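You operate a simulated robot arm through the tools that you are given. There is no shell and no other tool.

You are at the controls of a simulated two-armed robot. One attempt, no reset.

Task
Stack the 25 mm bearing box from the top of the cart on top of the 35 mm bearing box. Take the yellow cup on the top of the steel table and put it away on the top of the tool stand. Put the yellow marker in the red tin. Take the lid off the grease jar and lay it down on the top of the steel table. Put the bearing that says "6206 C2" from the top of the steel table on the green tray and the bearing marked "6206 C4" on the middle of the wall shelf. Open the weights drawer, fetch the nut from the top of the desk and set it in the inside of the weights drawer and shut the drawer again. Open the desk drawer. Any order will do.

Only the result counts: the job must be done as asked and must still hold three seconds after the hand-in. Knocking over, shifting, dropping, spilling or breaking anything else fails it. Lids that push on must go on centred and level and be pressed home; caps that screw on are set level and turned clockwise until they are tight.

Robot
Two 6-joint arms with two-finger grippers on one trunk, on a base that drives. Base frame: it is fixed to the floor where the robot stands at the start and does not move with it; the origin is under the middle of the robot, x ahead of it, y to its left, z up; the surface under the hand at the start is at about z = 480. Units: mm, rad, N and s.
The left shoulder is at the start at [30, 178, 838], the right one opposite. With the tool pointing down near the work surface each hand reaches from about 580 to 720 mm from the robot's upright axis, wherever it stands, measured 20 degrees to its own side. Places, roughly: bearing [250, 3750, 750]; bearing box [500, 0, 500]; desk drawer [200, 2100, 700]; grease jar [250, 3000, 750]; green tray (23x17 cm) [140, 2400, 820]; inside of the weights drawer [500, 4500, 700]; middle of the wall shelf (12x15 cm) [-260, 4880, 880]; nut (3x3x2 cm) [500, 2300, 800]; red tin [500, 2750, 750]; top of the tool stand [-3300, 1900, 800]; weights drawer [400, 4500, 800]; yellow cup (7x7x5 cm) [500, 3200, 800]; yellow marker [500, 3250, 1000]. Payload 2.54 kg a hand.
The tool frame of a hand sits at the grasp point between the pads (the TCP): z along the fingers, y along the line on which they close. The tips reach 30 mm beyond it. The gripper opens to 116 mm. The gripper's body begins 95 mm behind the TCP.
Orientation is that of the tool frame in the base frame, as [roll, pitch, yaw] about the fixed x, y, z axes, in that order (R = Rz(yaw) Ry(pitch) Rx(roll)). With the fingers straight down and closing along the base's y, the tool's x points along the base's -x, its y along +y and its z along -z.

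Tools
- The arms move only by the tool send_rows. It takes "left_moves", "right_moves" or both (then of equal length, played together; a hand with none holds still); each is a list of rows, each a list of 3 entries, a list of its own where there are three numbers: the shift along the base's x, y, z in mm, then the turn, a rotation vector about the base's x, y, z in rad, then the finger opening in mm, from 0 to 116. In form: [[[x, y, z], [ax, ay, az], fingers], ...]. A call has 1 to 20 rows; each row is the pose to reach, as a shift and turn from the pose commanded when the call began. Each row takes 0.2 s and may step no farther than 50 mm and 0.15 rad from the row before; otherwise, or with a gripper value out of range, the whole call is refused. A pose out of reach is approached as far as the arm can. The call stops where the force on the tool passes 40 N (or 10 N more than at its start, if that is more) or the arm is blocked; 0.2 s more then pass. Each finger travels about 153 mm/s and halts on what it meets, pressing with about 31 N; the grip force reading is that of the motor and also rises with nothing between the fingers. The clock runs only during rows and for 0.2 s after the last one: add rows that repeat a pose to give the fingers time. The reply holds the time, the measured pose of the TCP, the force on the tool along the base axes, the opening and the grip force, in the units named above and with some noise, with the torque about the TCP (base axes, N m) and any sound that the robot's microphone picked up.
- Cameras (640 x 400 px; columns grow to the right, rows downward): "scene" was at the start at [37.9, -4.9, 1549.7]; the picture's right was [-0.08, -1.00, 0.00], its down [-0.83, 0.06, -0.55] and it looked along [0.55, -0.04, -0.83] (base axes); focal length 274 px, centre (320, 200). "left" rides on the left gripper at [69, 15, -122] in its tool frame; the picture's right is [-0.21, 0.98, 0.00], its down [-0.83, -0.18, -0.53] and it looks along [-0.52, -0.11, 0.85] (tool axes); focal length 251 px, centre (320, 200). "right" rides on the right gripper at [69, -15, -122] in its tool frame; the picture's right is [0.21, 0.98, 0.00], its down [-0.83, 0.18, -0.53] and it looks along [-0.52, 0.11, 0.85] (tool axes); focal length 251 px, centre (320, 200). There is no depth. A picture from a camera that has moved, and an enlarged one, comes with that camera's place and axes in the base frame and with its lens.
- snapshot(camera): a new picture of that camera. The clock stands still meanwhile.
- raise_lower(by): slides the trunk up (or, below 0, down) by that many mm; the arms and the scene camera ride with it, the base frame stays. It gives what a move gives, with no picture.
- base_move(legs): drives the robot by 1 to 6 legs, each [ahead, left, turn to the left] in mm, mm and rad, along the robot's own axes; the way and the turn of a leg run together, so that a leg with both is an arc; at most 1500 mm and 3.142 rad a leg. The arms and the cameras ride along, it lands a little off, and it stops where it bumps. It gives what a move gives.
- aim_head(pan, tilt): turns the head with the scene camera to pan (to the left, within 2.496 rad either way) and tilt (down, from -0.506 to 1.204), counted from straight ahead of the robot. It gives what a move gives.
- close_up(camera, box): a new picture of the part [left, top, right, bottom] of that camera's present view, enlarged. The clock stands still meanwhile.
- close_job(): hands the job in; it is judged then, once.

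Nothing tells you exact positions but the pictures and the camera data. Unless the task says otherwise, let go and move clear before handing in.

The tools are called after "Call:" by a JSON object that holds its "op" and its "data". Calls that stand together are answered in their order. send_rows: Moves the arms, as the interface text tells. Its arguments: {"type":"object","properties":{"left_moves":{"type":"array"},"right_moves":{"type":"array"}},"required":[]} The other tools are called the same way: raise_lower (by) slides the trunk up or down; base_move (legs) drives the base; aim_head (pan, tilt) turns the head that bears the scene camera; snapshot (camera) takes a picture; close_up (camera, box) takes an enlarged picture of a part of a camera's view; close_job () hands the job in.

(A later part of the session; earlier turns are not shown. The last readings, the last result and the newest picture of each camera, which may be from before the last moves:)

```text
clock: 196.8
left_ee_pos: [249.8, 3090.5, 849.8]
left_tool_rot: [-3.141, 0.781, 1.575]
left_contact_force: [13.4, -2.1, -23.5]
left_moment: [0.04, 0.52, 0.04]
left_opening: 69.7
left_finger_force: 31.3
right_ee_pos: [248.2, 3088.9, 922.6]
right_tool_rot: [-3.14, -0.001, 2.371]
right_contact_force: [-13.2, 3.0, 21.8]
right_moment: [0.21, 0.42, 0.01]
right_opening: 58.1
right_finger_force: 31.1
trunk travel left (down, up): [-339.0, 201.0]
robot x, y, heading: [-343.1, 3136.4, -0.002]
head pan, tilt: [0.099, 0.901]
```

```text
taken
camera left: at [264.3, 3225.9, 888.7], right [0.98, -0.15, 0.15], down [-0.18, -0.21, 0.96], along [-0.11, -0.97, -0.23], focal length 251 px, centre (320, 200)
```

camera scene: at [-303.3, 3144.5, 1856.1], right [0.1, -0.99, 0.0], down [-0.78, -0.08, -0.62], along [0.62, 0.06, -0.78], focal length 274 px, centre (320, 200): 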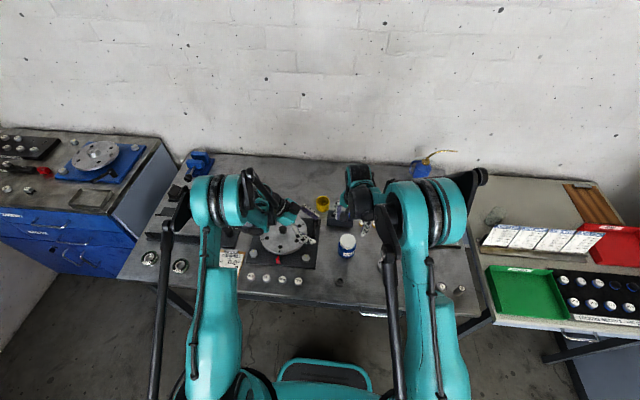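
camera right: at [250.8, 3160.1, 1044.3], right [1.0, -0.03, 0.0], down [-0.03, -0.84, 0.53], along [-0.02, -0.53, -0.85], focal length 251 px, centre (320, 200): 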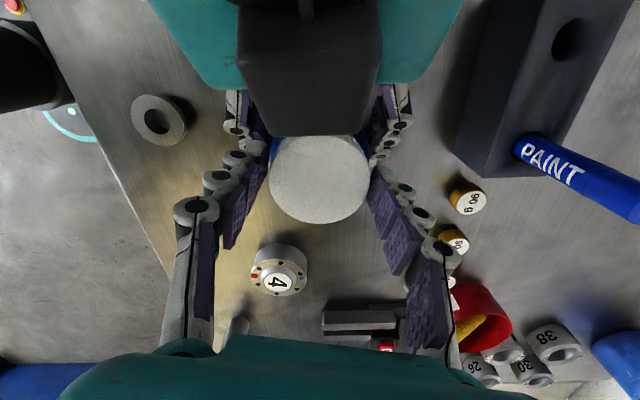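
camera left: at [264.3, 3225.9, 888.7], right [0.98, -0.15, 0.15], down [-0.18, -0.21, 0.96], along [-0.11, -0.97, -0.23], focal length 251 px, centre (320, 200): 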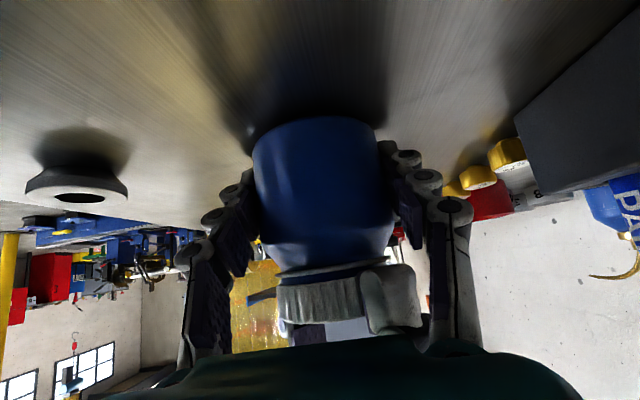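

Call:
{"op": "send_rows", "data": {"right_moves": [[[0, 0, 1.7], [0, 0, 0], 50], [[0, 0, 1.7], [0, 0, 0], 64], [[0, 0, 1.7], [0, 0, 0], 65], [[0, 0, 15], [0, 0, 0], 66], [[0, 0, 35], [0, 0, -0.1], 66], [[0, 0, 35], [0, 0, -0.24], 66], [[0, 0, 35], [0, 0, -0.38], 66], [[0, 0, 35], [0, 0, -0.52], 66], [[0, 0, 35], [0, 0, -0.66], 66], [[0, 0, 35], [0, 0, -0.8], 66], [[0, 0, 35], [0, 0, -0.94], 66], [[0, 0, 35], [0, 0, -1.05], 66], [[0, 0, 20], [0, 0, -1.05], 66], [[0, 0, 6], [0, 0, -1.05], 66], [[0, 0, 3], [0, 0, -1.05], 66], [[0, 0, 3], [0, 0, -1.05], 66]]}}

Call:
{"op": "snapshot", "data": {"camera": "left"}}

Call:
{"op": "snapshot", "data": {"camera": "right"}}

```text
clock: 200.2
left_ee_pos: [250.0, 3090.5, 851.6]
left_tool_rot: [-3.139, 0.784, 1.573]
left_contact_force: [0.0, 0.3, -3.3]
left_moment: [0.03, 0.02, -0.04]
left_opening: 69.5
left_finger_force: 31.1
right_ee_pos: [250.8, 3088.8, 925.0]
right_tool_rot: [-3.141, 0.0, 1.321]
right_contact_force: [0.2, 0.1, -1.0]
right_moment: [-0.03, 0.02, -0.01]
right_opening: 66.0
right_finger_force: 0.1
trunk travel left (down, up): [-339.0, 201.0]
robot x, y, heading: [-345.9, 3138.3, 0.003]
head pan, tilt: [0.099, 0.901]
```

```text
taken
camera left: at [264.3, 3225.3, 889.1], right [0.98, -0.15, 0.15], down [-0.18, -0.21, 0.96], along [-0.11, -0.97, -0.23], focal length 251 px, centre (320, 200)
```

left: 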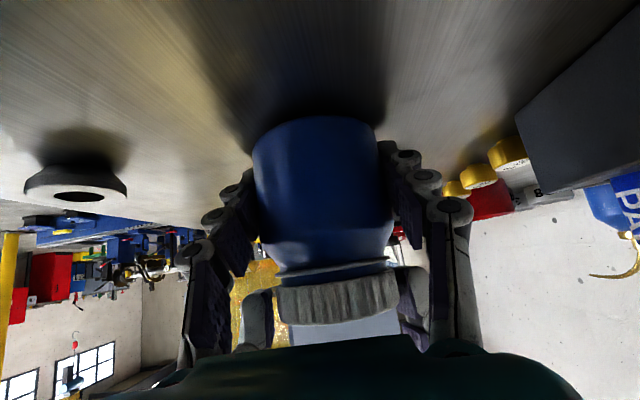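

```text
taken
camera right: at [250.5, 3159.3, 1048.3], right [1.0, -0.03, 0.0], down [-0.03, -0.85, 0.53], along [-0.02, -0.53, -0.85], focal length 251 px, centre (320, 200)
```

right: 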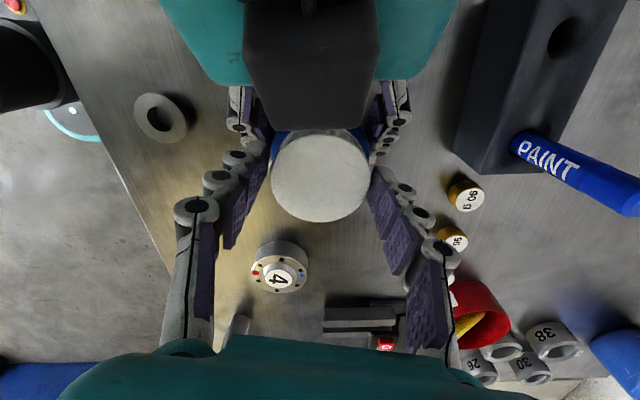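

Third stroke.

Call:
{"op": "send_rows", "data": {"right_moves": [[[0, 0, 0], [0, 0, 0], 55], [[0, 0, 0], [0, 0, 0], 50], [[0, 0, 0], [0, 0, 0], 50], [[0, 0, 0], [0, 0, 0.1], 50], [[0, 0, 0], [0, 0, 0.2], 50], [[0, 0, 0], [0, 0, 0.3], 50], [[0, 0, 0], [0, 0, 0.4], 50], [[0, 0, 0], [0, 0, 0.5], 50]]}}

Call:
{"op": "send_rows", "data": {"right_moves": [[[0, 0, 0], [0, 0, 0.1], 50], [[0, 0, 0], [0, 0, 0.2], 50], [[0, 0, 0], [0, 0, 0.3], 50], [[0, 0, 0], [0, 0, 0.4], 50], [[0, 0, 0], [0, 0, 0.5], 50], [[0, 0, 0], [0, 0, 0.55], 50]]}}

Call:
{"op": "snapshot", "data": {"camera": "left"}}

```text
clock: 202.0
left_ee_pos: [250.1, 3090.2, 851.1]
left_tool_rot: [-3.138, 0.783, 1.572]
left_contact_force: [-7.7, 3.7, -7.2]
left_moment: [-0.15, -0.09, 0.02]
left_opening: 69.7
left_finger_force: 31.1
right_ee_pos: [248.9, 3089.4, 927.5]
right_tool_rot: [-3.142, -0.002, 1.822]
right_contact_force: [7.0, -3.6, 3.4]
right_moment: [-0.14, -0.48, 0.02]
right_opening: 58.7
right_finger_force: 30.9
trunk travel left (down, up): [-339.0, 201.0]
robot x, y, heading: [-347.7, 3136.2, 0.003]
head pan, tilt: [0.099, 0.901]
```

```text
clock: 203.4
left_ee_pos: [250.4, 3091.3, 850.3]
left_tool_rot: [-3.14, 0.783, 1.574]
left_contact_force: [1.4, 5.8, -5.2]
left_moment: [-0.19, 0.36, -0.02]
left_opening: 69.1
left_finger_force: 31.4
right_ee_pos: [249.5, 3089.9, 926.0]
right_tool_rot: [-3.14, -0.003, 2.372]
right_contact_force: [-2.3, -4.6, 2.6]
right_moment: [-0.2, -0.22, -0.01]
right_opening: 58.6
right_finger_force: 31.1
trunk travel left (down, up): [-339.0, 201.0]
robot x, y, heading: [-347.2, 3138.2, 0.002]
head pan, tilt: [0.099, 0.901]
```

```text
taken
camera left: at [264.5, 3225.5, 889.1], right [0.98, -0.15, 0.15], down [-0.18, -0.21, 0.96], along [-0.11, -0.97, -0.23], focal length 251 px, centre (320, 200)
```

left: 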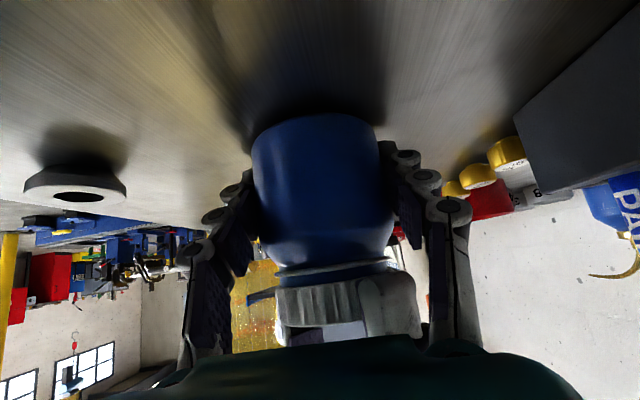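

Gap is larger again. Gentle pull test.

Call:
{"op": "send_rows", "data": {"right_moves": [[[0, 0, 1], [0, 0, 0], 50], [[0, 0, 2], [0, 0, 0], 50], [[0, 0, 3], [0, 0, 0], 50], [[0, 0, 3], [0, 0, 0], 50]]}}

Call:
{"op": "snapshot", "data": {"camera": "left"}}

```text
clock: 204.4
left_ee_pos: [249.5, 3090.3, 852.4]
left_tool_rot: [-3.141, 0.786, 1.573]
left_contact_force: [7.2, 3.0, 18.4]
left_moment: [-0.05, 0.09, -0.01]
left_opening: 69.2
left_finger_force: 30.9
right_ee_pos: [249.2, 3090.7, 929.3]
right_tool_rot: [3.141, -0.001, 2.37]
right_contact_force: [-6.5, -2.7, -21.3]
right_moment: [-0.12, 0.46, 0.0]
right_opening: 58.3
right_finger_force: 31.2
trunk travel left (down, up): [-339.0, 201.0]
robot x, y, heading: [-341.4, 3133.5, 0.003]
head pan, tilt: [0.099, 0.901]
```

```text
taken
camera left: at [264.5, 3224.9, 889.4], right [0.98, -0.15, 0.15], down [-0.18, -0.21, 0.96], along [-0.11, -0.97, -0.23], focal length 251 px, centre (320, 200)
```

left: 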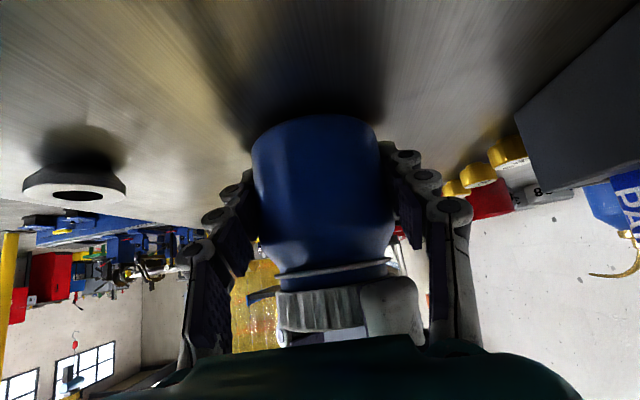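

Still threaded. Another cycle.

Call:
{"op": "send_rows", "data": {"right_moves": [[[0, 0, -2], [0, 0, 0], 50], [[0, 0, -3], [0, 0, 0], 50], [[0, 0, -3], [0, 0, 0], 64], [[0, 0, -3], [0, 0, 0], 65], [[0, 0, 15], [0, 0, 0], 66], [[0, 0, 32], [0, 0, -0.1], 66], [[0, 0, 32], [0, 0, -0.24], 66], [[0, 0, 32], [0, 0, -0.38], 66], [[0, 0, 32], [0, 0, -0.52], 66], [[0, 0, 32], [0, 0, -0.66], 66], [[0, 0, 32], [0, 0, -0.8], 66], [[0, 0, 32], [0, 0, -0.94], 66], [[0, 0, 32], [0, 0, -1.07], 66], [[0, 0, 32], [0, 0, -1.2], 66], [[0, 0, 15], [0, 0, -1.2], 66], [[0, 0, 3], [0, 0, -1.2], 66], [[0, 0, -1], [0, 0, -1.2], 66], [[0, 0, -1], [0, 0, -1.2], 66]]}}

Call:
{"op": "send_rows", "data": {"right_moves": [[[0, 0, 0], [0, 0, 0], 55], [[0, 0, 0], [0, 0, 0], 50], [[0, 0, 0], [0, 0, 0], 50], [[0, 0, 0], [0, 0, 0.1], 50], [[0, 0, 0], [0, 0, 0.2], 50], [[0, 0, 0], [0, 0, 0.3], 50], [[0, 0, 0.1], [0, 0, 0.4], 50], [[0, 0, 0.2], [0, 0, 0.5], 50], [[0, 0, 0.3], [0, 0, 0.6], 50], [[0, 0, 0.4], [0, 0, 0.7], 50], [[0, 0, 0.5], [0, 0, 0.8], 50], [[0, 0, 0.6], [0, 0, 0.9], 50], [[0, 0, 0.7], [0, 0, 1.0], 50], [[0, 0, 0.8], [0, 0, 1.1], 50], [[0, 0, 0.9], [0, 0, 1.2], 50]]}}

Call:
{"op": "snapshot", "data": {"camera": "left"}}

```text
clock: 208.2
left_ee_pos: [250.0, 3091.0, 852.1]
left_tool_rot: [-3.138, 0.784, 1.573]
left_contact_force: [-0.8, 0.5, -2.9]
left_moment: [0.0, -0.02, 0.01]
left_opening: 69.1
left_finger_force: 31.0
right_ee_pos: [250.9, 3089.5, 928.2]
right_tool_rot: [-3.141, 0.001, 1.171]
right_contact_force: [-0.2, 0.0, 0.5]
right_moment: [-0.03, 0.0, -0.01]
right_opening: 66.1
right_finger_force: 0.0
trunk travel left (down, up): [-339.0, 201.0]
robot x, y, heading: [-349.7, 3135.1, 0.001]
head pan, tilt: [0.099, 0.901]
```

```text
clock: 211.4
left_ee_pos: [249.6, 3091.2, 850.5]
left_tool_rot: [-3.139, 0.783, 1.572]
left_contact_force: [-7.5, 4.7, -5.3]
left_moment: [-0.16, 0.05, 0.0]
left_opening: 68.4
left_finger_force: 30.4
right_ee_pos: [250.6, 3091.0, 929.1]
right_tool_rot: [3.141, 0.0, 2.373]
right_contact_force: [7.9, -4.8, 1.4]
right_moment: [-0.24, -0.68, -0.03]
right_opening: 58.2
right_finger_force: 31.3
trunk travel left (down, up): [-339.0, 201.0]
robot x, y, heading: [-345.3, 3135.0, 0.002]
head pan, tilt: [0.099, 0.901]
```

```text
taken
camera left: at [264.1, 3225.2, 889.2], right [0.98, -0.15, 0.15], down [-0.18, -0.21, 0.96], along [-0.12, -0.97, -0.23], focal length 251 px, centre (320, 200)
```

left: 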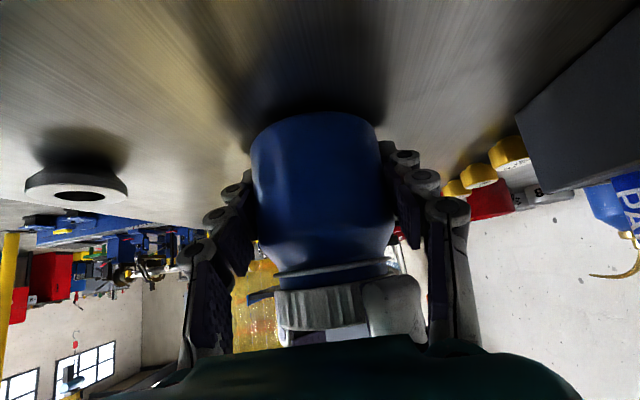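

Call:
{"op": "send_rows", "data": {"right_moves": [[[0, 0, 1], [0, 0, 0], 50], [[0, 0, 2], [0, 0, 0], 50], [[0, 0, 3], [0, 0, 0], 50], [[0, 0, 3], [0, 0, 0], 50]]}}

Call:
{"op": "close_up", "data": {"camera": "left", "box": [220, 90, 450, 350]}}

```text
clock: 212.4
left_ee_pos: [250.4, 3090.1, 852.8]
left_tool_rot: [-3.139, 0.784, 1.573]
left_contact_force: [-9.4, 2.6, 20.1]
left_moment: [-0.03, -0.11, -0.03]
left_opening: 68.3
left_finger_force: 31.3
right_ee_pos: [248.6, 3090.1, 931.2]
right_tool_rot: [3.141, 0.0, 2.369]
right_contact_force: [10.5, -1.8, -23.3]
right_moment: [-0.02, -0.7, 0.02]
right_opening: 58.0
right_finger_force: 31.2
trunk travel left (down, up): [-339.0, 201.0]
robot x, y, heading: [-347.6, 3138.3, -0.0]
head pan, tilt: [0.099, 0.901]
```

```text
1.54 times, centred on (335, 220) of left
camera zoom: at [264.3, 3224.9, 889.4], right [0.98, -0.15, 0.15], down [-0.18, -0.21, 0.96], along [-0.11, -0.97, -0.23], focal length 387 px, centre (297, 169)
```

zoom: 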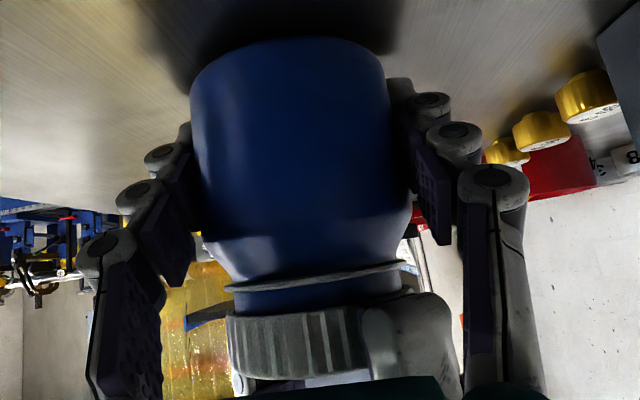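

The gap below the lid is now about 8 mm. One more cycle.

Call:
{"op": "send_rows", "data": {"right_moves": [[[0, 0, -2], [0, 0, 0], 50], [[0, 0, -3], [0, 0, 0], 50], [[0, 0, -3], [0, 0, 0], 64], [[0, 0, -3], [0, 0, 0], 65], [[0, 0, 15], [0, 0, 0], 66], [[0, 0, 32], [0, 0, -0.1], 66], [[0, 0, 32], [0, 0, -0.24], 66], [[0, 0, 32], [0, 0, -0.38], 66], [[0, 0, 32], [0, 0, -0.52], 66], [[0, 0, 32], [0, 0, -0.66], 66], [[0, 0, 32], [0, 0, -0.8], 66], [[0, 0, 32], [0, 0, -0.94], 66], [[0, 0, 32], [0, 0, -1.07], 66], [[0, 0, 32], [0, 0, -1.2], 66], [[0, 0, 15], [0, 0, -1.2], 66], [[0, 0, 3], [0, 0, -1.2], 66], [[0, 0, -1], [0, 0, -1.2], 66], [[0, 0, -1], [0, 0, -1.2], 66]]}}

Call:
{"op": "snapshot", "data": {"camera": "right"}}

Call:
{"op": "close_up", "data": {"camera": "left", "box": [220, 90, 450, 350]}}

```text
clock: 216.2
left_ee_pos: [249.7, 3090.5, 850.8]
left_tool_rot: [3.141, 0.784, 1.573]
left_contact_force: [-0.7, 0.8, -3.2]
left_moment: [-0.01, -0.02, -0.01]
left_opening: 68.2
left_finger_force: 31.0
right_ee_pos: [248.4, 3089.3, 929.8]
right_tool_rot: [-3.141, 0.0, 1.17]
right_contact_force: [-0.8, -0.1, 1.2]
right_moment: [-0.02, -0.01, -0.04]
right_opening: 66.2
right_finger_force: 0.2
trunk travel left (down, up): [-339.0, 201.0]
robot x, y, heading: [-345.6, 3133.3, 0.005]
head pan, tilt: [0.099, 0.901]
```

```text
taken
camera right: at [259.6, 3158.3, 1052.3], right [0.98, -0.18, 0.0], down [-0.15, -0.83, 0.53], along [-0.1, -0.52, -0.85], focal length 251 px, centre (320, 200)
```

right: 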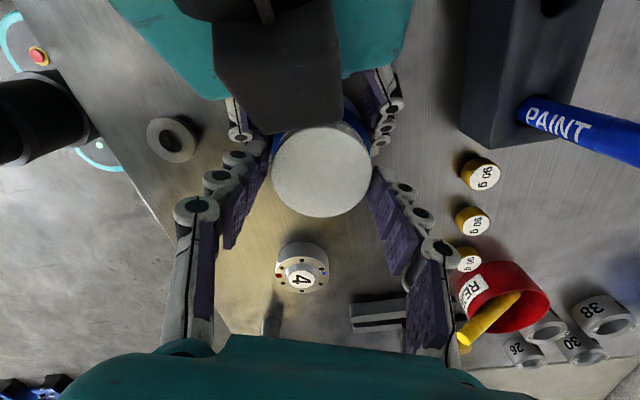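

```text
1.54 times, centred on (335, 220) of left
camera zoom: at [264.3, 3225.3, 889.1], right [0.98, -0.15, 0.15], down [-0.18, -0.21, 0.96], along [-0.11, -0.97, -0.23], focal length 387 px, centre (297, 169)
```

zoom: 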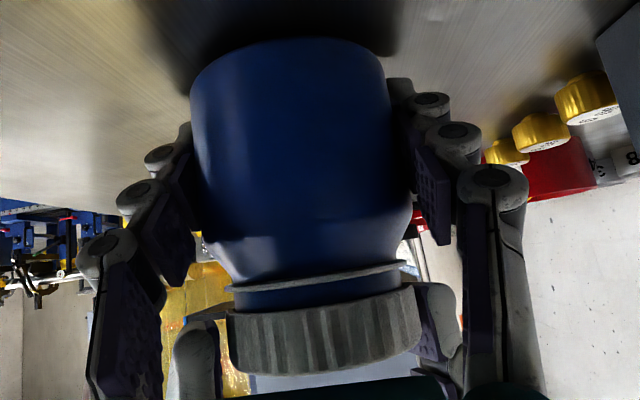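

Call:
{"op": "send_rows", "data": {"right_moves": [[[0, 0, 0], [0, 0, 0], 55], [[0, 0, 0], [0, 0, 0], 50], [[0, 0, 0], [0, 0, 0], 50], [[0, 0, 0], [0, 0, 0.1], 50], [[0, 0, 0], [0, 0, 0.2], 50], [[0, 0, 0.1], [0, 0, 0.3], 50], [[0, 0, 0.2], [0, 0, 0.4], 50], [[0, 0, 0.4], [0, 0, 0.5], 50], [[0, 0, 0.6], [0, 0, 0.6], 50], [[0, 0, 0.7], [0, 0, 0.7], 50], [[0, 0, 0.8], [0, 0, 0.8], 50], [[0, 0, 0.9], [0, 0, 0.9], 50], [[0, 0, 1], [0, 0, 1.0], 50], [[0, 0, 1.1], [0, 0, 1.1], 50], [[0, 0, 1.2], [0, 0, 1.2], 50]]}}

Call:
{"op": "send_rows", "data": {"right_moves": [[[0, 0, 1], [0, 0, 0], 50], [[0, 0, 2], [0, 0, 0], 50], [[0, 0, 3], [0, 0, 0], 50], [[0, 0, 3], [0, 0, 0], 50]]}}

Call:
{"op": "close_up", "data": {"camera": "left", "box": [220, 90, 450, 350]}}

```text
clock: 219.4
left_ee_pos: [249.4, 3090.6, 850.5]
left_tool_rot: [-3.141, 0.783, 1.572]
left_contact_force: [-1.8, 0.9, -4.2]
left_moment: [-0.07, -0.14, -0.02]
left_opening: 68.0
left_finger_force: 31.0
right_ee_pos: [250.0, 3089.8, 932.6]
right_tool_rot: [-3.14, 0.0, 2.373]
right_contact_force: [1.9, -0.6, 1.3]
right_moment: [-0.01, -0.12, -0.09]
right_opening: 58.3
right_finger_force: 31.3
trunk travel left (down, up): [-339.0, 201.0]
robot x, y, heading: [-345.2, 3134.8, 0.004]
head pan, tilt: [0.099, 0.901]
```

```text
clock: 220.4
left_ee_pos: [250.0, 3090.9, 850.8]
left_tool_rot: [-3.137, 0.783, 1.573]
left_contact_force: [-6.1, -2.8, -1.4]
left_moment: [0.13, -0.42, -0.06]
left_opening: 67.6
left_finger_force: 31.3
right_ee_pos: [248.5, 3089.6, 935.1]
right_tool_rot: [3.141, 0.001, 2.372]
right_contact_force: [7.2, 2.2, -1.8]
right_moment: [0.05, -0.11, 0.02]
right_opening: 58.5
right_finger_force: 30.7
trunk travel left (down, up): [-339.0, 201.0]
robot x, y, heading: [-346.7, 3136.8, -0.005]
head pan, tilt: [0.099, 0.901]
```

```text
1.54 times, centred on (335, 220) of left
camera zoom: at [264.2, 3225.0, 889.0], right [0.98, -0.15, 0.15], down [-0.18, -0.21, 0.96], along [-0.12, -0.97, -0.23], focal length 387 px, centre (297, 169)
```

zoom: 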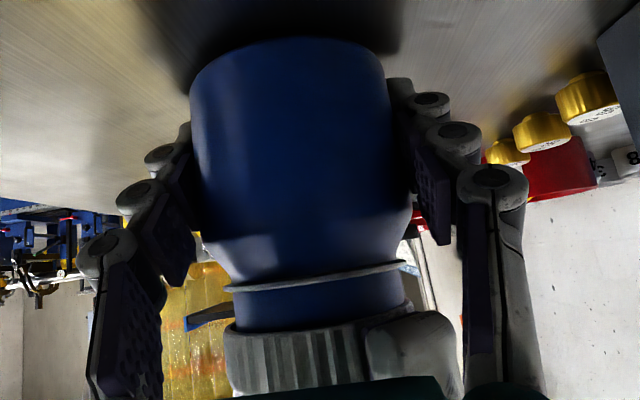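

The lid is free now (only ~2 N). I lift it straight up clear of the jar.

Call:
{"op": "send_rows", "data": {"right_moves": [[[0, 0, 5], [0, 0, 0], 50], [[0, 0, 12], [0, 0, 0], 50], [[0, 0, 25], [0, 0, 0], 50], [[0, 0, 50], [0, 0, 0], 50], [[0, 0, 90], [0, 0, 0], 50], [[0, 0, 120], [0, 0, 0], 50], [[0, 0, 120], [0, 0, 0], 50]]}}

Call:
{"op": "snapshot", "data": {"camera": "left"}}

Call:
{"op": "snapshot", "data": {"camera": "right"}}

Call:
{"op": "snapshot", "data": {"camera": "scene"}}

```text
clock: 222.0
left_ee_pos: [249.6, 3090.5, 850.2]
left_tool_rot: [-3.138, 0.782, 1.573]
left_contact_force: [0.8, -0.1, -2.5]
left_moment: [-0.01, -0.02, 0.01]
left_opening: 67.8
left_finger_force: 30.9
right_ee_pos: [249.0, 3091.7, 1054.9]
right_tool_rot: [-3.141, 0.001, 2.37]
right_contact_force: [-0.3, -0.7, -0.8]
right_moment: [-0.02, 0.01, 0.01]
right_opening: 58.1
right_finger_force: 30.9
trunk travel left (down, up): [-339.0, 201.0]
robot x, y, heading: [-345.8, 3136.6, 0.002]
head pan, tilt: [0.099, 0.901]
```

```text
taken
camera left: at [264.5, 3225.3, 888.8], right [0.98, -0.15, 0.15], down [-0.18, -0.21, 0.96], along [-0.11, -0.97, -0.23], focal length 251 px, centre (320, 200)
```

left: 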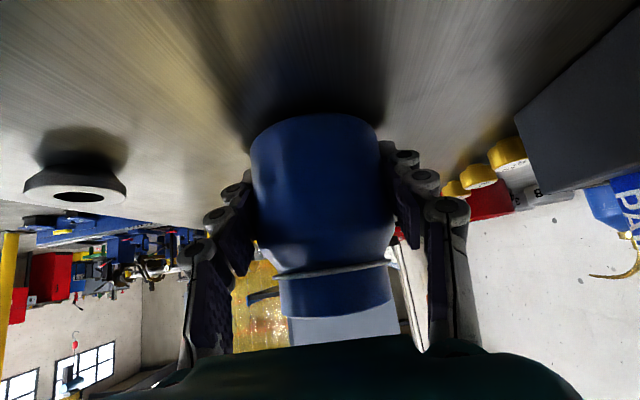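

```text
taken
camera right: at [187.2, 3127.6, 1176.8], right [0.53, 0.85, 0.0], down [0.72, -0.45, 0.53], along [0.45, -0.28, -0.85], focal length 251 px, centre (320, 200)
```

right: 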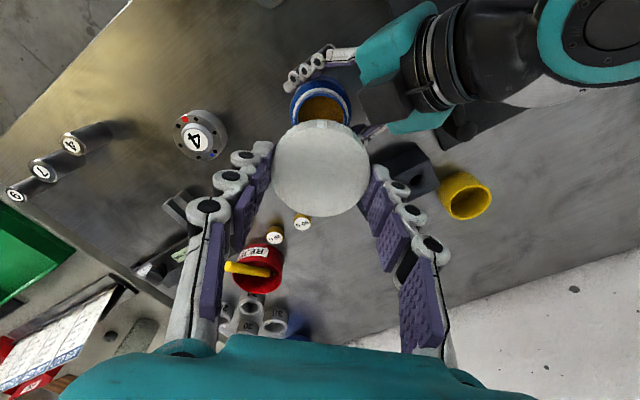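

```text
taken
camera scene: at [-302.2, 3144.0, 1845.0], right [0.1, -0.99, 0.0], down [-0.78, -0.08, -0.62], along [0.62, 0.06, -0.78], focal length 274 px, centre (320, 200)
```

scene: 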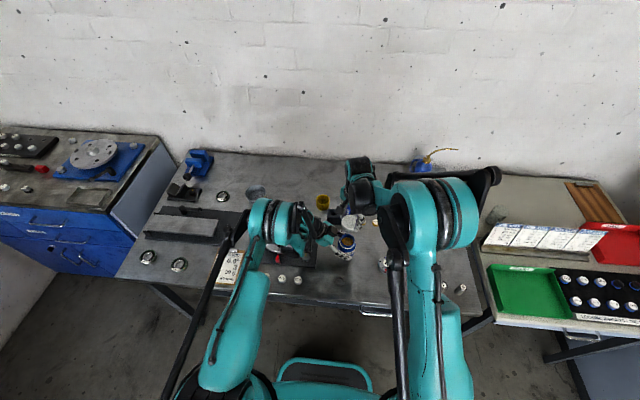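

The lid is off and the jar stands open. I release the jar with the left hand and back out along its tool axis.

Call:
{"op": "send_rows", "data": {"left_moves": [[[0, 0, -1.5], [0, 0, 0], 60], [[0, 0, -1.5], [0, 0, 0], 72], [[0, 0, -1.5], [0, 0, 0], 85], [[0, 0, -1.5], [0, 0, 0], 100], [[0, 0, -1.5], [0, 0, 0], 100], [[0, 25, 25], [0, 0, 0], 100], [[0, 55, 55], [0, 0, 0], 100], [[0, 85, 85], [0, 0, 0], 100], [[0, 115, 115], [0, 0, 0], 100], [[0, 140, 140], [0, 0, 0], 100], [[0, 150, 170], [0, 0, 0], 100], [[0, 150, 170], [0, 0, 0], 100]]}}

Call:
{"op": "snapshot", "data": {"camera": "right"}}

Call:
{"op": "close_up", "data": {"camera": "scene", "box": [300, 190, 440, 300]}}

```text
clock: 224.6
left_ee_pos: [251.1, 3238.7, 1022.3]
left_tool_rot: [-3.138, 0.784, 1.574]
left_contact_force: [-0.1, -0.8, -0.6]
left_moment: [-0.02, 0.03, -0.05]
left_opening: 100.1
left_finger_force: 0.1
right_ee_pos: [248.9, 3091.0, 1053.6]
right_tool_rot: [-3.141, 0.0, 2.369]
right_contact_force: [-0.2, 0.6, -0.7]
right_moment: [0.01, 0.01, -0.01]
right_opening: 58.3
right_finger_force: 30.9
trunk travel left (down, up): [-339.0, 201.0]
robot x, y, heading: [-342.3, 3136.2, -0.0]
head pan, tilt: [0.099, 0.901]
```

```text
taken
camera right: at [187.2, 3127.8, 1176.5], right [0.53, 0.85, 0.0], down [0.72, -0.44, 0.53], along [0.45, -0.28, -0.85], focal length 251 px, centre (320, 200)
```

right: 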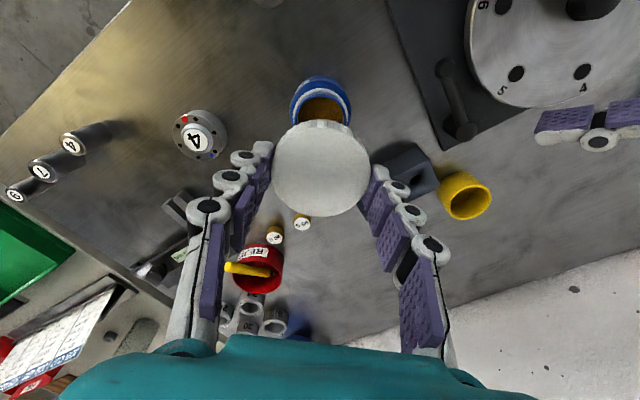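

```text
3.64 times, centred on (370, 245) of scene
camera zoom: at [-302.3, 3144.2, 1845.0], right [0.1, -0.99, 0.0], down [-0.78, -0.08, -0.62], along [0.62, 0.06, -0.78], focal length 995 px, centre (138, 36)
```

zoom: 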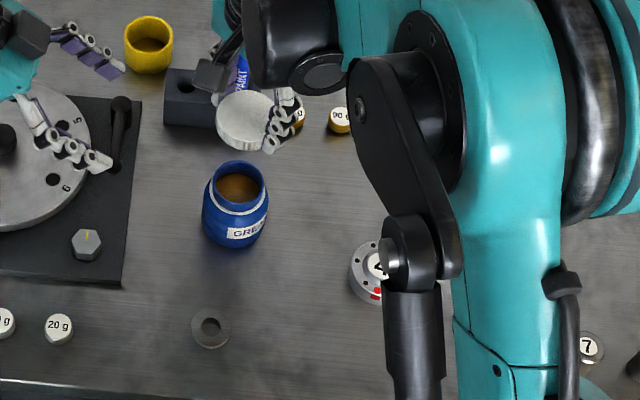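

Jar stands steady. I carry the lid to a free spot at about (290, 2990) on the steel table and go down to just above it.

Call:
{"op": "send_rows", "data": {"right_moves": [[[14, -33, 0], [0, 0, 0], 50], [[28, -66, 0], [0, 0, 0], 50], [[41, -101, 0], [0, 0, 0], 50], [[41, -101, -45], [0, 0, 0], 50], [[41, -101, -90], [0, 0, 0], 50], [[41, -101, -135], [0, 0, 0], 50], [[41, -101, -170], [0, 0, 0], 50], [[41, -101, -190], [0, 0, 0], 50], [[41, -101, -190], [0, 0, 0], 50]]}}

Call:
{"op": "snapshot", "data": {"camera": "right"}}

Call:
{"op": "close_up", "data": {"camera": "scene", "box": [320, 190, 440, 290]}}

```text
clock: 226.6
left_ee_pos: [250.1, 3237.6, 1022.3]
left_tool_rot: [-3.14, 0.784, 1.573]
left_contact_force: [0.4, -0.5, 0.8]
left_moment: [0.01, -0.03, -0.03]
left_opening: 100.0
left_finger_force: 0.0
right_ee_pos: [290.2, 2987.6, 864.1]
right_tool_rot: [3.141, 0.0, 2.37]
right_contact_force: [-0.8, 0.1, 0.4]
right_moment: [-0.01, -0.03, 0.0]
right_opening: 58.4
right_finger_force: 30.8
trunk travel left (down, up): [-339.0, 201.0]
robot x, y, heading: [-343.9, 3135.6, 0.0]
head pan, tilt: [0.099, 0.901]
```

```text
taken
camera right: at [228.3, 3024.6, 986.6], right [0.53, 0.85, 0.0], down [0.72, -0.45, 0.53], along [0.45, -0.28, -0.85], focal length 251 px, centre (320, 200)
```

right: 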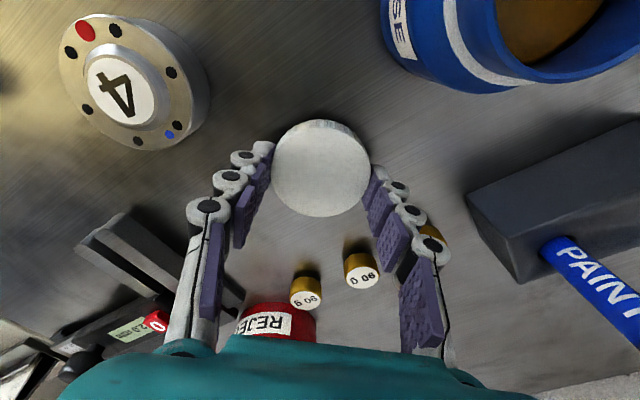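

```text
4.00 times, centred on (380, 240) of scene
camera zoom: at [-303.4, 3144.1, 1845.1], right [0.1, -0.99, 0.0], down [-0.78, -0.08, -0.62], along [0.62, 0.06, -0.78], focal length 1095 px, centre (80, 40)
```

zoom: 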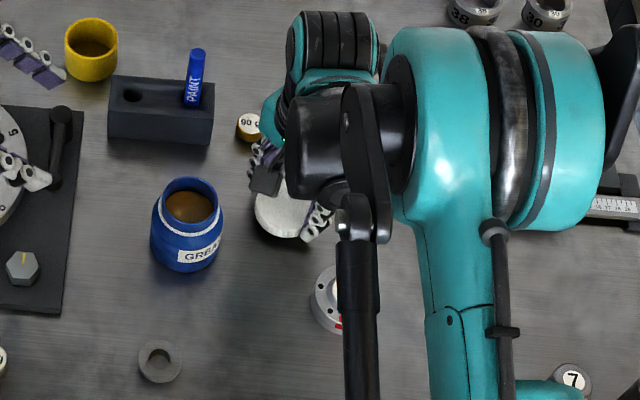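

Now I lower in small steps to feel the table.

Call:
{"op": "send_rows", "data": {"right_moves": [[[0, 0, -4], [0, 0, 0], 50], [[0, 0, -8], [0, 0, 0], 50], [[0, 0, -11], [0, 0, 0], 50], [[0, 0, -13], [0, 0, 0], 50]]}}

Call:
{"op": "send_rows", "data": {"right_moves": [[[0, 0, -1], [0, 0, 0], 50], [[0, 0, -2], [0, 0, 0], 50], [[0, 0, -3], [0, 0, 0], 50]]}}

```text
clock: 227.6
left_ee_pos: [250.9, 3237.2, 1022.0]
left_tool_rot: [-3.141, 0.782, 1.571]
left_contact_force: [0.2, 0.6, -0.2]
left_moment: [-0.02, 0.02, 0.02]
left_opening: 100.0
left_finger_force: 0.0
right_ee_pos: [290.3, 2988.4, 851.7]
right_tool_rot: [3.141, -0.002, 2.37]
right_contact_force: [0.1, -0.5, 0.2]
right_moment: [0.01, -0.01, 0.0]
right_opening: 58.3
right_finger_force: 31.0
trunk travel left (down, up): [-339.0, 201.0]
robot x, y, heading: [-344.8, 3134.2, 0.0]
head pan, tilt: [0.099, 0.901]
```

```text
clock: 228.4
left_ee_pos: [249.9, 3238.8, 1022.0]
left_tool_rot: [-3.141, 0.785, 1.572]
left_contact_force: [-0.3, -0.2, -0.2]
left_moment: [-0.03, 0.04, -0.03]
left_opening: 100.1
left_finger_force: 0.2
right_ee_pos: [290.4, 2989.9, 849.4]
right_tool_rot: [3.141, 0.003, 2.37]
right_contact_force: [4.3, 0.3, 14.1]
right_moment: [-0.29, -0.25, 0.09]
right_opening: 58.2
right_finger_force: 30.8
trunk travel left (down, up): [-339.0, 201.0]
robot x, y, heading: [-346.7, 3137.7, 0.0]
head pan, tilt: [0.099, 0.901]
```

Contact (14 N). I release and lift away.

Call:
{"op": "send_rows", "data": {"right_moves": [[[0, 0, 0.8], [0, 0, 0], 50], [[0, 0, 0.8], [0, 0, 0], 64], [[0, 0, 0.8], [0, 0, 0], 72], [[0, 0, 0.8], [0, 0, 0], 74], [[0, 0, 30], [0, 0, 0], 74], [[0, 0, 70], [0, 0, 0], 74], [[0, 0, 110], [0, 0, 0], 74], [[0, 0, 150], [0, 0, 0], 74], [[0, 0, 150], [0, 0, 0], 74]]}}

Call:
{"op": "snapshot", "data": {"camera": "right"}}

```text
clock: 230.4
left_ee_pos: [250.1, 3237.8, 1021.8]
left_tool_rot: [-3.138, 0.783, 1.575]
left_contact_force: [0.3, 0.2, -0.1]
left_moment: [0.02, 0.02, 0.02]
left_opening: 100.2
left_finger_force: 0.1
right_ee_pos: [290.6, 2988.5, 999.6]
right_tool_rot: [3.141, 0.0, 2.371]
right_contact_force: [-0.2, -0.3, 0.4]
right_moment: [0.0, 0.01, -0.02]
right_opening: 73.7
right_finger_force: 0.1
trunk travel left (down, up): [-339.0, 201.0]
robot x, y, heading: [-347.9, 3134.0, -0.001]
head pan, tilt: [0.099, 0.901]
```

```text
taken
camera right: at [228.4, 3025.7, 1121.8], right [0.53, 0.85, 0.0], down [0.72, -0.45, 0.53], along [0.45, -0.28, -0.85], focal length 251 px, centre (320, 200)
```

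right: 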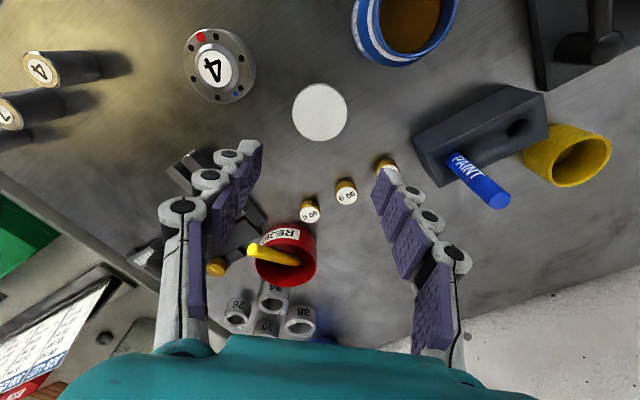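

The lid lies flat on the table. Now I restore both hands to the standard orientation, away from the objects.

Call:
{"op": "send_rows", "data": {"left_moves": [[[-10, 10, 20], [0.13, 0, 0], 100], [[-20, 20, 40], [0.26, 0, 0], 100], [[-30, 30, 60], [0.39, 0, 0], 100], [[-40, 40, 80], [0.52, 0, 0], 100], [[-55, 60, 100], [0.65, 0, 0], 100], [[-70, 80, 120], [0.785, 0, 0], 100], [[-85, 100, 140], [0.785, 0, 0], 80]], "right_moves": [[[-20, -10, 20], [0, 0, 0.1], 74], [[-50, -20, 40], [0, 0, 0.22], 74], [[-80, -30, 60], [0, 0, 0.34], 74], [[-110, -40, 80], [0, 0, 0.46], 74], [[-140, -50, 100], [0, 0, 0.58], 74], [[-170, -60, 120], [0, 0, 0.7], 74], [[-190, -70, 130], [0, 0, 0.771], 74]]}}

Call:
{"op": "send_rows", "data": {"left_moves": [[[-5, 0, 5], [0, 0, 0.13], 80], [[-10, 0, 10], [0, 0, 0.26], 80], [[-15, 0, 15], [0, 0, 0.39], 80], [[-20, 0, 20], [0, 0, 0.52], 80], [[-25, 0, 25], [0, 0, 0.65], 80], [[-30, 0, 25], [0, 0, 0.78], 80], [[-35, 0, 25], [0, 0, 0.91], 80], [[-40, 0, 25], [0, 0, 1.04], 80], [[-45, 0, 25], [0, 0, 1.17], 80], [[-50, 0, 25], [0, 0, 1.3], 80], [[-50, 0, 25], [0, 0, 1.43], 80], [[-50, 0, 25], [0, 0, 1.571], 80]]}}

Call:
{"op": "snapshot", "data": {"camera": "scene"}}

```text
clock: 232.0
left_ee_pos: [163.8, 3341.2, 1161.8]
left_tool_rot: [-3.142, -0.004, 1.572]
left_contact_force: [-0.5, 1.3, -0.9]
left_moment: [-0.07, 0.01, 0.0]
left_opening: 80.0
left_finger_force: 0.0
right_ee_pos: [97.7, 2920.6, 1132.4]
right_tool_rot: [-3.14, 0.003, -3.14]
right_contact_force: [-0.3, 0.0, -0.3]
right_moment: [-0.03, 0.0, -0.06]
right_opening: 74.2
right_finger_force: 0.0
trunk travel left (down, up): [-339.0, 201.0]
robot x, y, heading: [-346.8, 3137.1, 0.001]
head pan, tilt: [0.099, 0.901]
```

```text
clock: 234.6
left_ee_pos: [115.1, 3341.0, 1187.2]
left_tool_rot: [3.141, -0.002, -3.137]
left_contact_force: [-0.8, -0.4, -0.2]
left_moment: [0.01, -0.01, 0.01]
left_opening: 80.1
left_finger_force: 0.1
right_ee_pos: [99.6, 2918.0, 1131.2]
right_tool_rot: [3.141, -0.001, -3.142]
right_contact_force: [-0.6, -0.3, -0.1]
right_moment: [0.01, 0.0, -0.03]
right_opening: 74.1
right_finger_force: 0.1
trunk travel left (down, up): [-339.0, 201.0]
robot x, y, heading: [-345.8, 3134.6, 0.003]
head pan, tilt: [0.099, 0.901]
```

```text
taken
camera scene: at [-303.3, 3143.9, 1845.0], right [0.1, -0.99, 0.0], down [-0.78, -0.08, -0.62], along [0.62, 0.06, -0.78], focal length 274 px, centre (320, 200)
```

scene: 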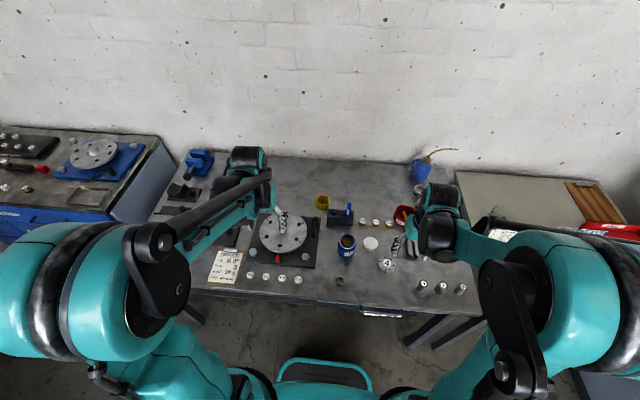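

Next, the bearings. I drive left so that C4 falls to the left hand and C2 to the right hand.

Call:
{"op": "base_move", "data": {"legs": [[-100, 0, 0], [0, 610, 0]]}}

Call:
{"op": "aim_head", "data": {"pan": 0.1, "tilt": 0.95}}

Call:
{"op": "snapshot", "data": {"camera": "scene"}}

Call:
{"op": "snapshot", "data": {"camera": "left"}}

Call:
{"op": "snapshot", "data": {"camera": "right"}}

```text
clock: 238.8
left_ee_pos: [20.3, 3946.3, 1185.7]
left_tool_rot: [-3.141, -0.001, 3.131]
left_contact_force: [-0.1, -0.5, -0.7]
left_moment: [0.0, 0.0, 0.07]
left_opening: 80.0
left_finger_force: 0.0
right_ee_pos: [1.5, 3523.6, 1130.7]
right_tool_rot: [-3.14, -0.001, 3.131]
right_contact_force: [-0.2, 0.6, 0.8]
right_moment: [-0.02, -0.01, -0.01]
right_opening: 73.9
right_finger_force: 0.0
trunk travel left (down, up): [-339.0, 201.0]
robot x, y, heading: [-442.4, 3748.0, -0.012]
head pan, tilt: [0.099, 0.901]
```

```text
clock: 239.4
left_ee_pos: [20.3, 3946.7, 1185.2]
left_tool_rot: [3.14, -0.001, 3.132]
left_contact_force: [0.4, -0.4, -0.4]
left_moment: [0.01, 0.02, -0.01]
left_opening: 79.9
left_finger_force: 0.0
right_ee_pos: [0.8, 3524.8, 1130.8]
right_tool_rot: [3.14, 0.0, 3.131]
right_contact_force: [-0.7, -0.6, 0.4]
right_moment: [0.0, -0.01, -0.01]
right_opening: 73.9
right_finger_force: 0.0
trunk travel left (down, up): [-339.0, 201.0]
robot x, y, heading: [-444.0, 3742.6, -0.008]
head pan, tilt: [0.099, 0.949]
```

```text
taken
camera scene: at [-402.6, 3753.7, 1841.4], right [0.09, -1.0, 0.0], down [-0.81, -0.07, -0.58], along [0.58, 0.05, -0.81], focal length 274 px, centre (320, 200)
```

scene: 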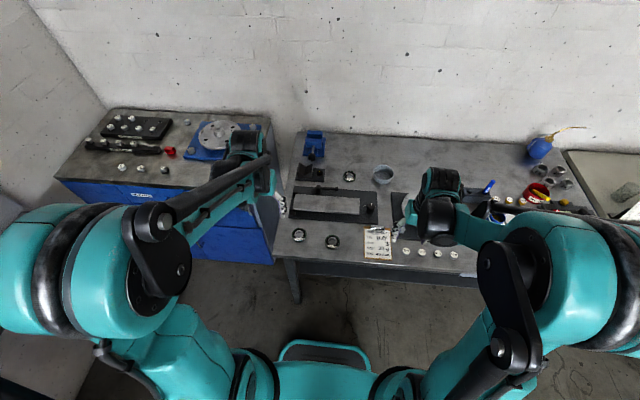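

```text
taken
camera left: at [-48.6, 3962.2, 1308.4], right [0.22, 0.97, 0.0], down [0.83, -0.19, 0.53], along [0.52, -0.12, -0.85], focal length 251 px, centre (320, 200)
```

left: 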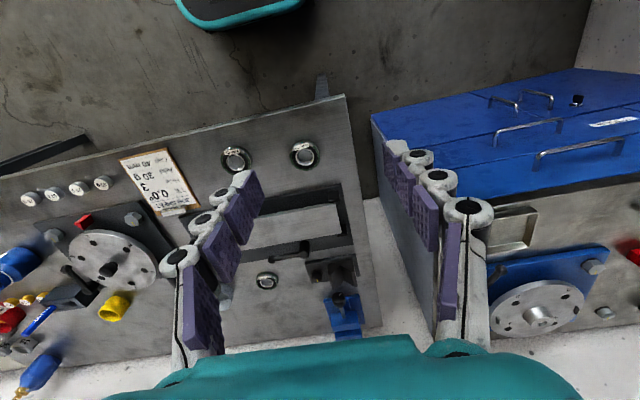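

```text
taken
camera right: at [-70.0, 3509.7, 1253.6], right [-0.2, 0.98, 0.0], down [0.83, 0.17, 0.53], along [0.52, 0.11, -0.85], focal length 251 px, centre (320, 200)
```

right: 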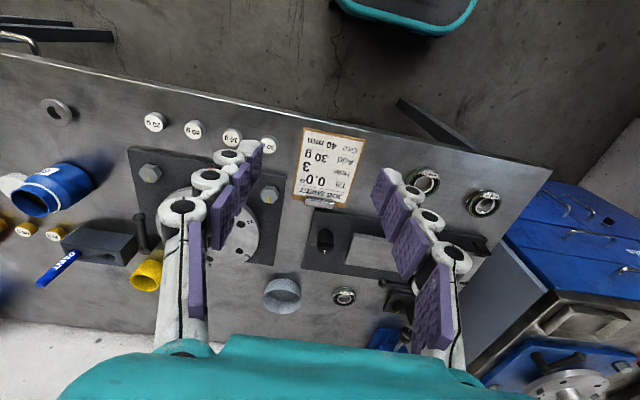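

Both bearings are visible in both wrist cameras. I zoom in for labels and positions.

Call:
{"op": "close_up", "data": {"camera": "left", "box": [200, 120, 340, 200]}}

Call:
{"op": "close_up", "data": {"camera": "right", "box": [395, 150, 515, 230]}}

Call:
{"op": "close_up", "data": {"camera": "scene", "box": [280, 215, 360, 265]}}

```text
4.57 times, centred on (270, 160) of left
camera zoom: at [-48.6, 3962.2, 1308.4], right [0.22, 0.97, 0.0], down [0.83, -0.19, 0.53], along [0.52, -0.12, -0.85], focal length 1149 px, centre (549, 383)
```

zoom: 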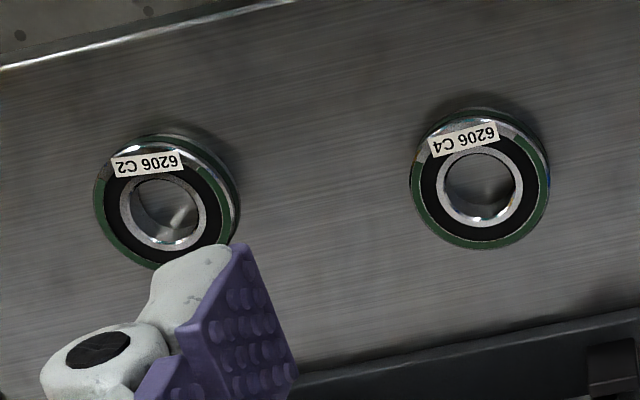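

```text
5.00 times, centred on (455, 190) of right
camera zoom: at [-70.0, 3509.7, 1253.6], right [-0.2, 0.98, 0.0], down [0.83, 0.17, 0.53], along [0.52, 0.11, -0.85], focal length 1257 px, centre (-355, 250)
```

zoom: 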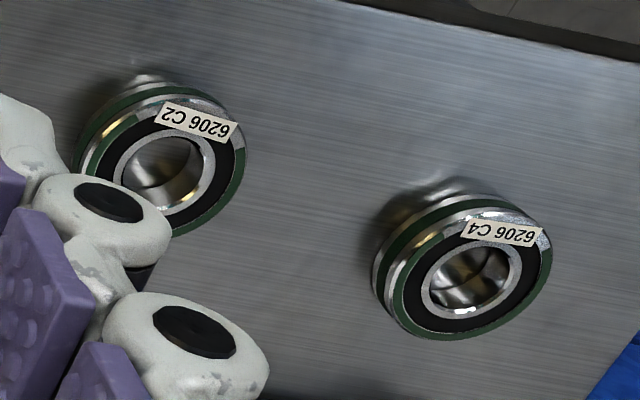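

```text
8.00 times, centred on (320, 240) of scene
camera zoom: at [-402.6, 3753.7, 1841.4], right [0.09, -1.0, 0.0], down [-0.81, -0.07, -0.58], along [0.58, 0.05, -0.81], focal length 2189 px, centre (320, -120)
```

zoom: 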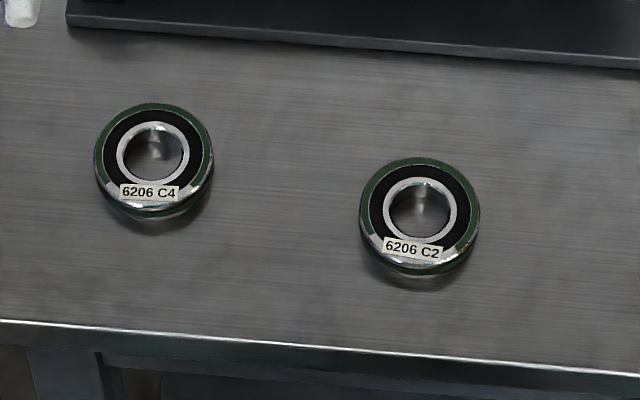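

C4 is at (137, 3889, top 826), C2 at (116, 3748, top 829), both 62 mm wide. First the right hand goes above C2.

Call:
{"op": "send_rows", "data": {"right_moves": [[[14, 28, -28], [0, 0, 0], 90], [[28, 56, -56], [0, 0, 0], 90], [[42, 84, -84], [0, 0, 0], 90], [[56, 112, -112], [0, 0, 0], 90], [[70, 140, -140], [0, 0, 0], 90], [[84, 168, -168], [0, 0, 0], 90], [[98, 196, -190], [0, 0, 0], 90], [[115, 224, -205], [0, 0, 0], 90], [[115, 224, -205], [0, 0, 0], 90]]}}

Call:
{"op": "snapshot", "data": {"camera": "right"}}

```text
clock: 241.4
left_ee_pos: [20.7, 3946.4, 1186.2]
left_tool_rot: [3.141, -0.002, 3.133]
left_contact_force: [-0.2, 0.0, -0.3]
left_moment: [-0.04, -0.03, 0.02]
left_opening: 80.0
left_finger_force: 0.0
right_ee_pos: [117.2, 3746.5, 922.9]
right_tool_rot: [-3.141, 0.0, 3.131]
right_contact_force: [-0.6, -1.1, 0.4]
right_moment: [0.01, 0.02, 0.0]
right_opening: 89.8
right_finger_force: 0.0
trunk travel left (down, up): [-339.0, 201.0]
robot x, y, heading: [-444.6, 3746.5, -0.008]
head pan, tilt: [0.099, 0.949]
```

```text
taken
camera right: at [45.6, 3731.2, 1045.5], right [-0.2, 0.98, 0.0], down [0.83, 0.17, 0.53], along [0.52, 0.11, -0.85], focal length 251 px, centre (320, 200)
```

right: 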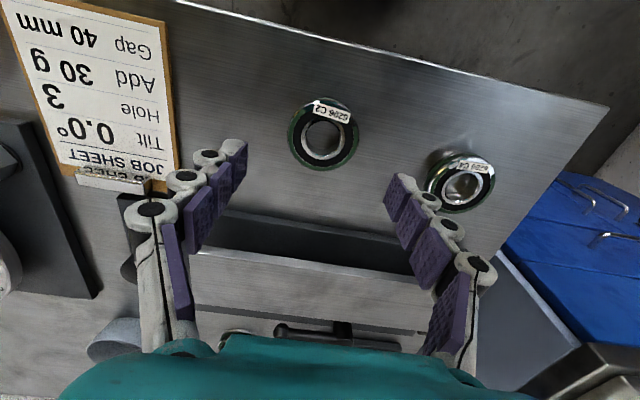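

C2 sits almost exactly under the hand. Small correction, descend with fingertips just above the table, and close.

Call:
{"op": "send_rows", "data": {"right_moves": [[[-2, 2.8, -25], [0, 0, 0], 90], [[-2, 2.8, -50], [0, 0, 0], 90], [[-2, 2.8, -68], [0, 0, 0], 90], [[-2, 2.8, -77], [0, 0, 0], 90], [[-2, 2.8, -77], [0, 0, 0], 70], [[-2, 2.8, -77], [0, 0, 0], 50], [[-2, 2.8, -77], [0, 0, 0], 50], [[-2, 2.8, -77], [0, 0, 0], 50]]}}

Call:
{"op": "snapshot", "data": {"camera": "right"}}

```text
clock: 243.2
left_ee_pos: [20.7, 3946.3, 1186.4]
left_tool_rot: [-3.141, -0.001, 3.133]
left_contact_force: [0.1, 0.3, -0.7]
left_moment: [-0.02, -0.01, 0.01]
left_opening: 80.2
left_finger_force: 0.1
right_ee_pos: [113.7, 3749.3, 847.6]
right_tool_rot: [3.141, 0.002, 3.132]
right_contact_force: [2.1, 0.0, 13.8]
right_moment: [0.25, 0.13, -0.03]
right_opening: 61.1
right_finger_force: 31.4
trunk travel left (down, up): [-339.0, 201.0]
robot x, y, heading: [-441.8, 3750.0, -0.01]
head pan, tilt: [0.099, 0.949]
```

```text
taken
camera right: at [43.5, 3735.4, 970.2], right [-0.2, 0.98, 0.0], down [0.83, 0.17, 0.53], along [0.52, 0.11, -0.85], focal length 251 px, centre (320, 200)
```

right: 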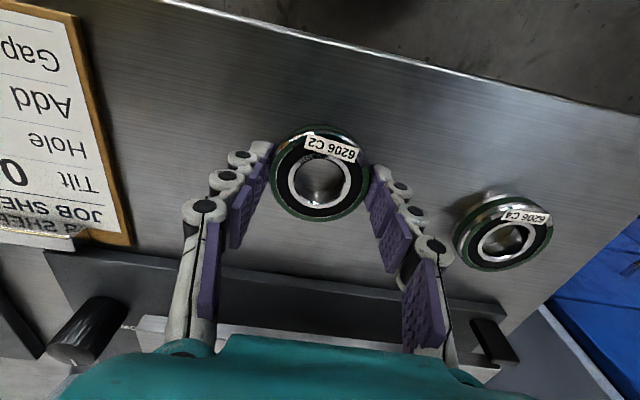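

Gripped at 61 mm. Lift.

Call:
{"op": "send_rows", "data": {"right_moves": [[[0, 0, 15], [0, 0, 0], 50], [[0, 0, 50], [0, 0, 0], 50], [[0, 0, 95], [0, 0, 0], 50], [[0, -20, 140], [0, 0, 0], 50], [[0, -60, 165], [0, 0, 0], 50], [[0, -100, 185], [0, 0, 0], 50], [[-30, -130, 205], [0, 0, 0], 50], [[-60, -160, 225], [0, 0, 0], 50], [[-60, -160, 225], [0, 0, 0], 50]], "left_moves": [[[0, 0, 0], [0, 0, 0], 90], [[0, 0, 0], [0, 0, 0], 90], [[15, -5, -25], [0, 0, 0], 90], [[35, -15, -60], [0, 0, 0], 90], [[55, -25, -95], [0, 0, 0], 90], [[75, -35, -130], [0, 0, 0], 90], [[95, -45, -170], [0, 0, 0], 90], [[117, -57, -210], [0, 0, 0], 90], [[117, -57, -250], [0, 0, 0], 90]]}}

Call:
{"op": "snapshot", "data": {"camera": "right"}}

Call:
{"op": "snapshot", "data": {"camera": "left"}}

```text
clock: 245.2
left_ee_pos: [138.7, 3888.0, 937.9]
left_tool_rot: [-3.14, -0.004, 3.133]
left_contact_force: [0.8, 0.2, -0.7]
left_moment: [-0.04, 0.04, 0.0]
left_opening: 89.9
left_finger_force: 0.0
right_ee_pos: [59.6, 3593.3, 1071.2]
right_tool_rot: [-3.139, -0.002, 3.13]
right_contact_force: [-0.3, 1.4, -2.4]
right_moment: [-0.01, 0.0, 0.0]
right_opening: 61.1
right_finger_force: 30.9
trunk travel left (down, up): [-339.0, 201.0]
robot x, y, heading: [-442.6, 3748.2, -0.01]
head pan, tilt: [0.099, 0.949]
```

```text
taken
camera right: at [-11.9, 3578.6, 1194.0], right [-0.21, 0.98, 0.0], down [0.83, 0.17, 0.53], along [0.52, 0.11, -0.85], focal length 251 px, centre (320, 200)
```

right: 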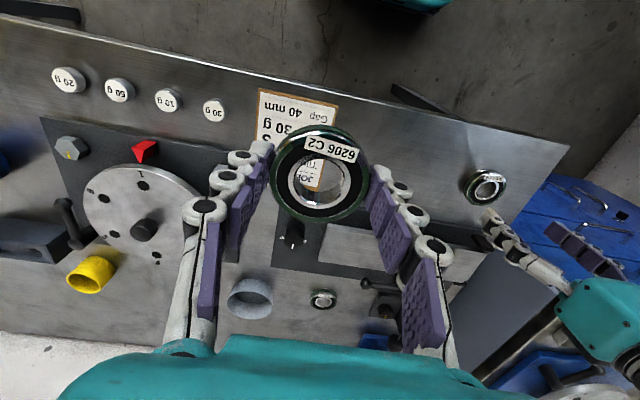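

```text
taken
camera left: at [69.2, 3904.5, 1060.0], right [0.22, 0.97, 0.0], down [0.83, -0.19, 0.53], along [0.52, -0.12, -0.85], focal length 251 px, centre (320, 200)
```

left: 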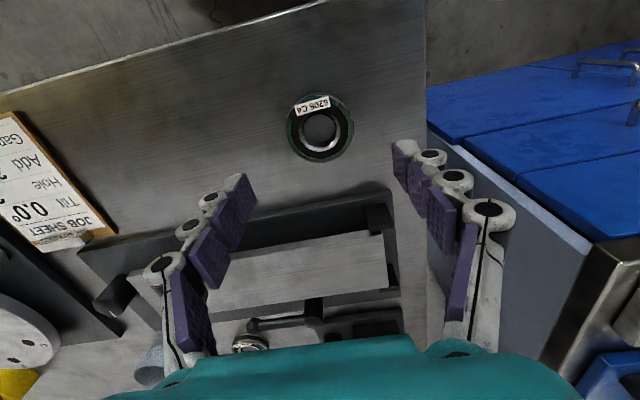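

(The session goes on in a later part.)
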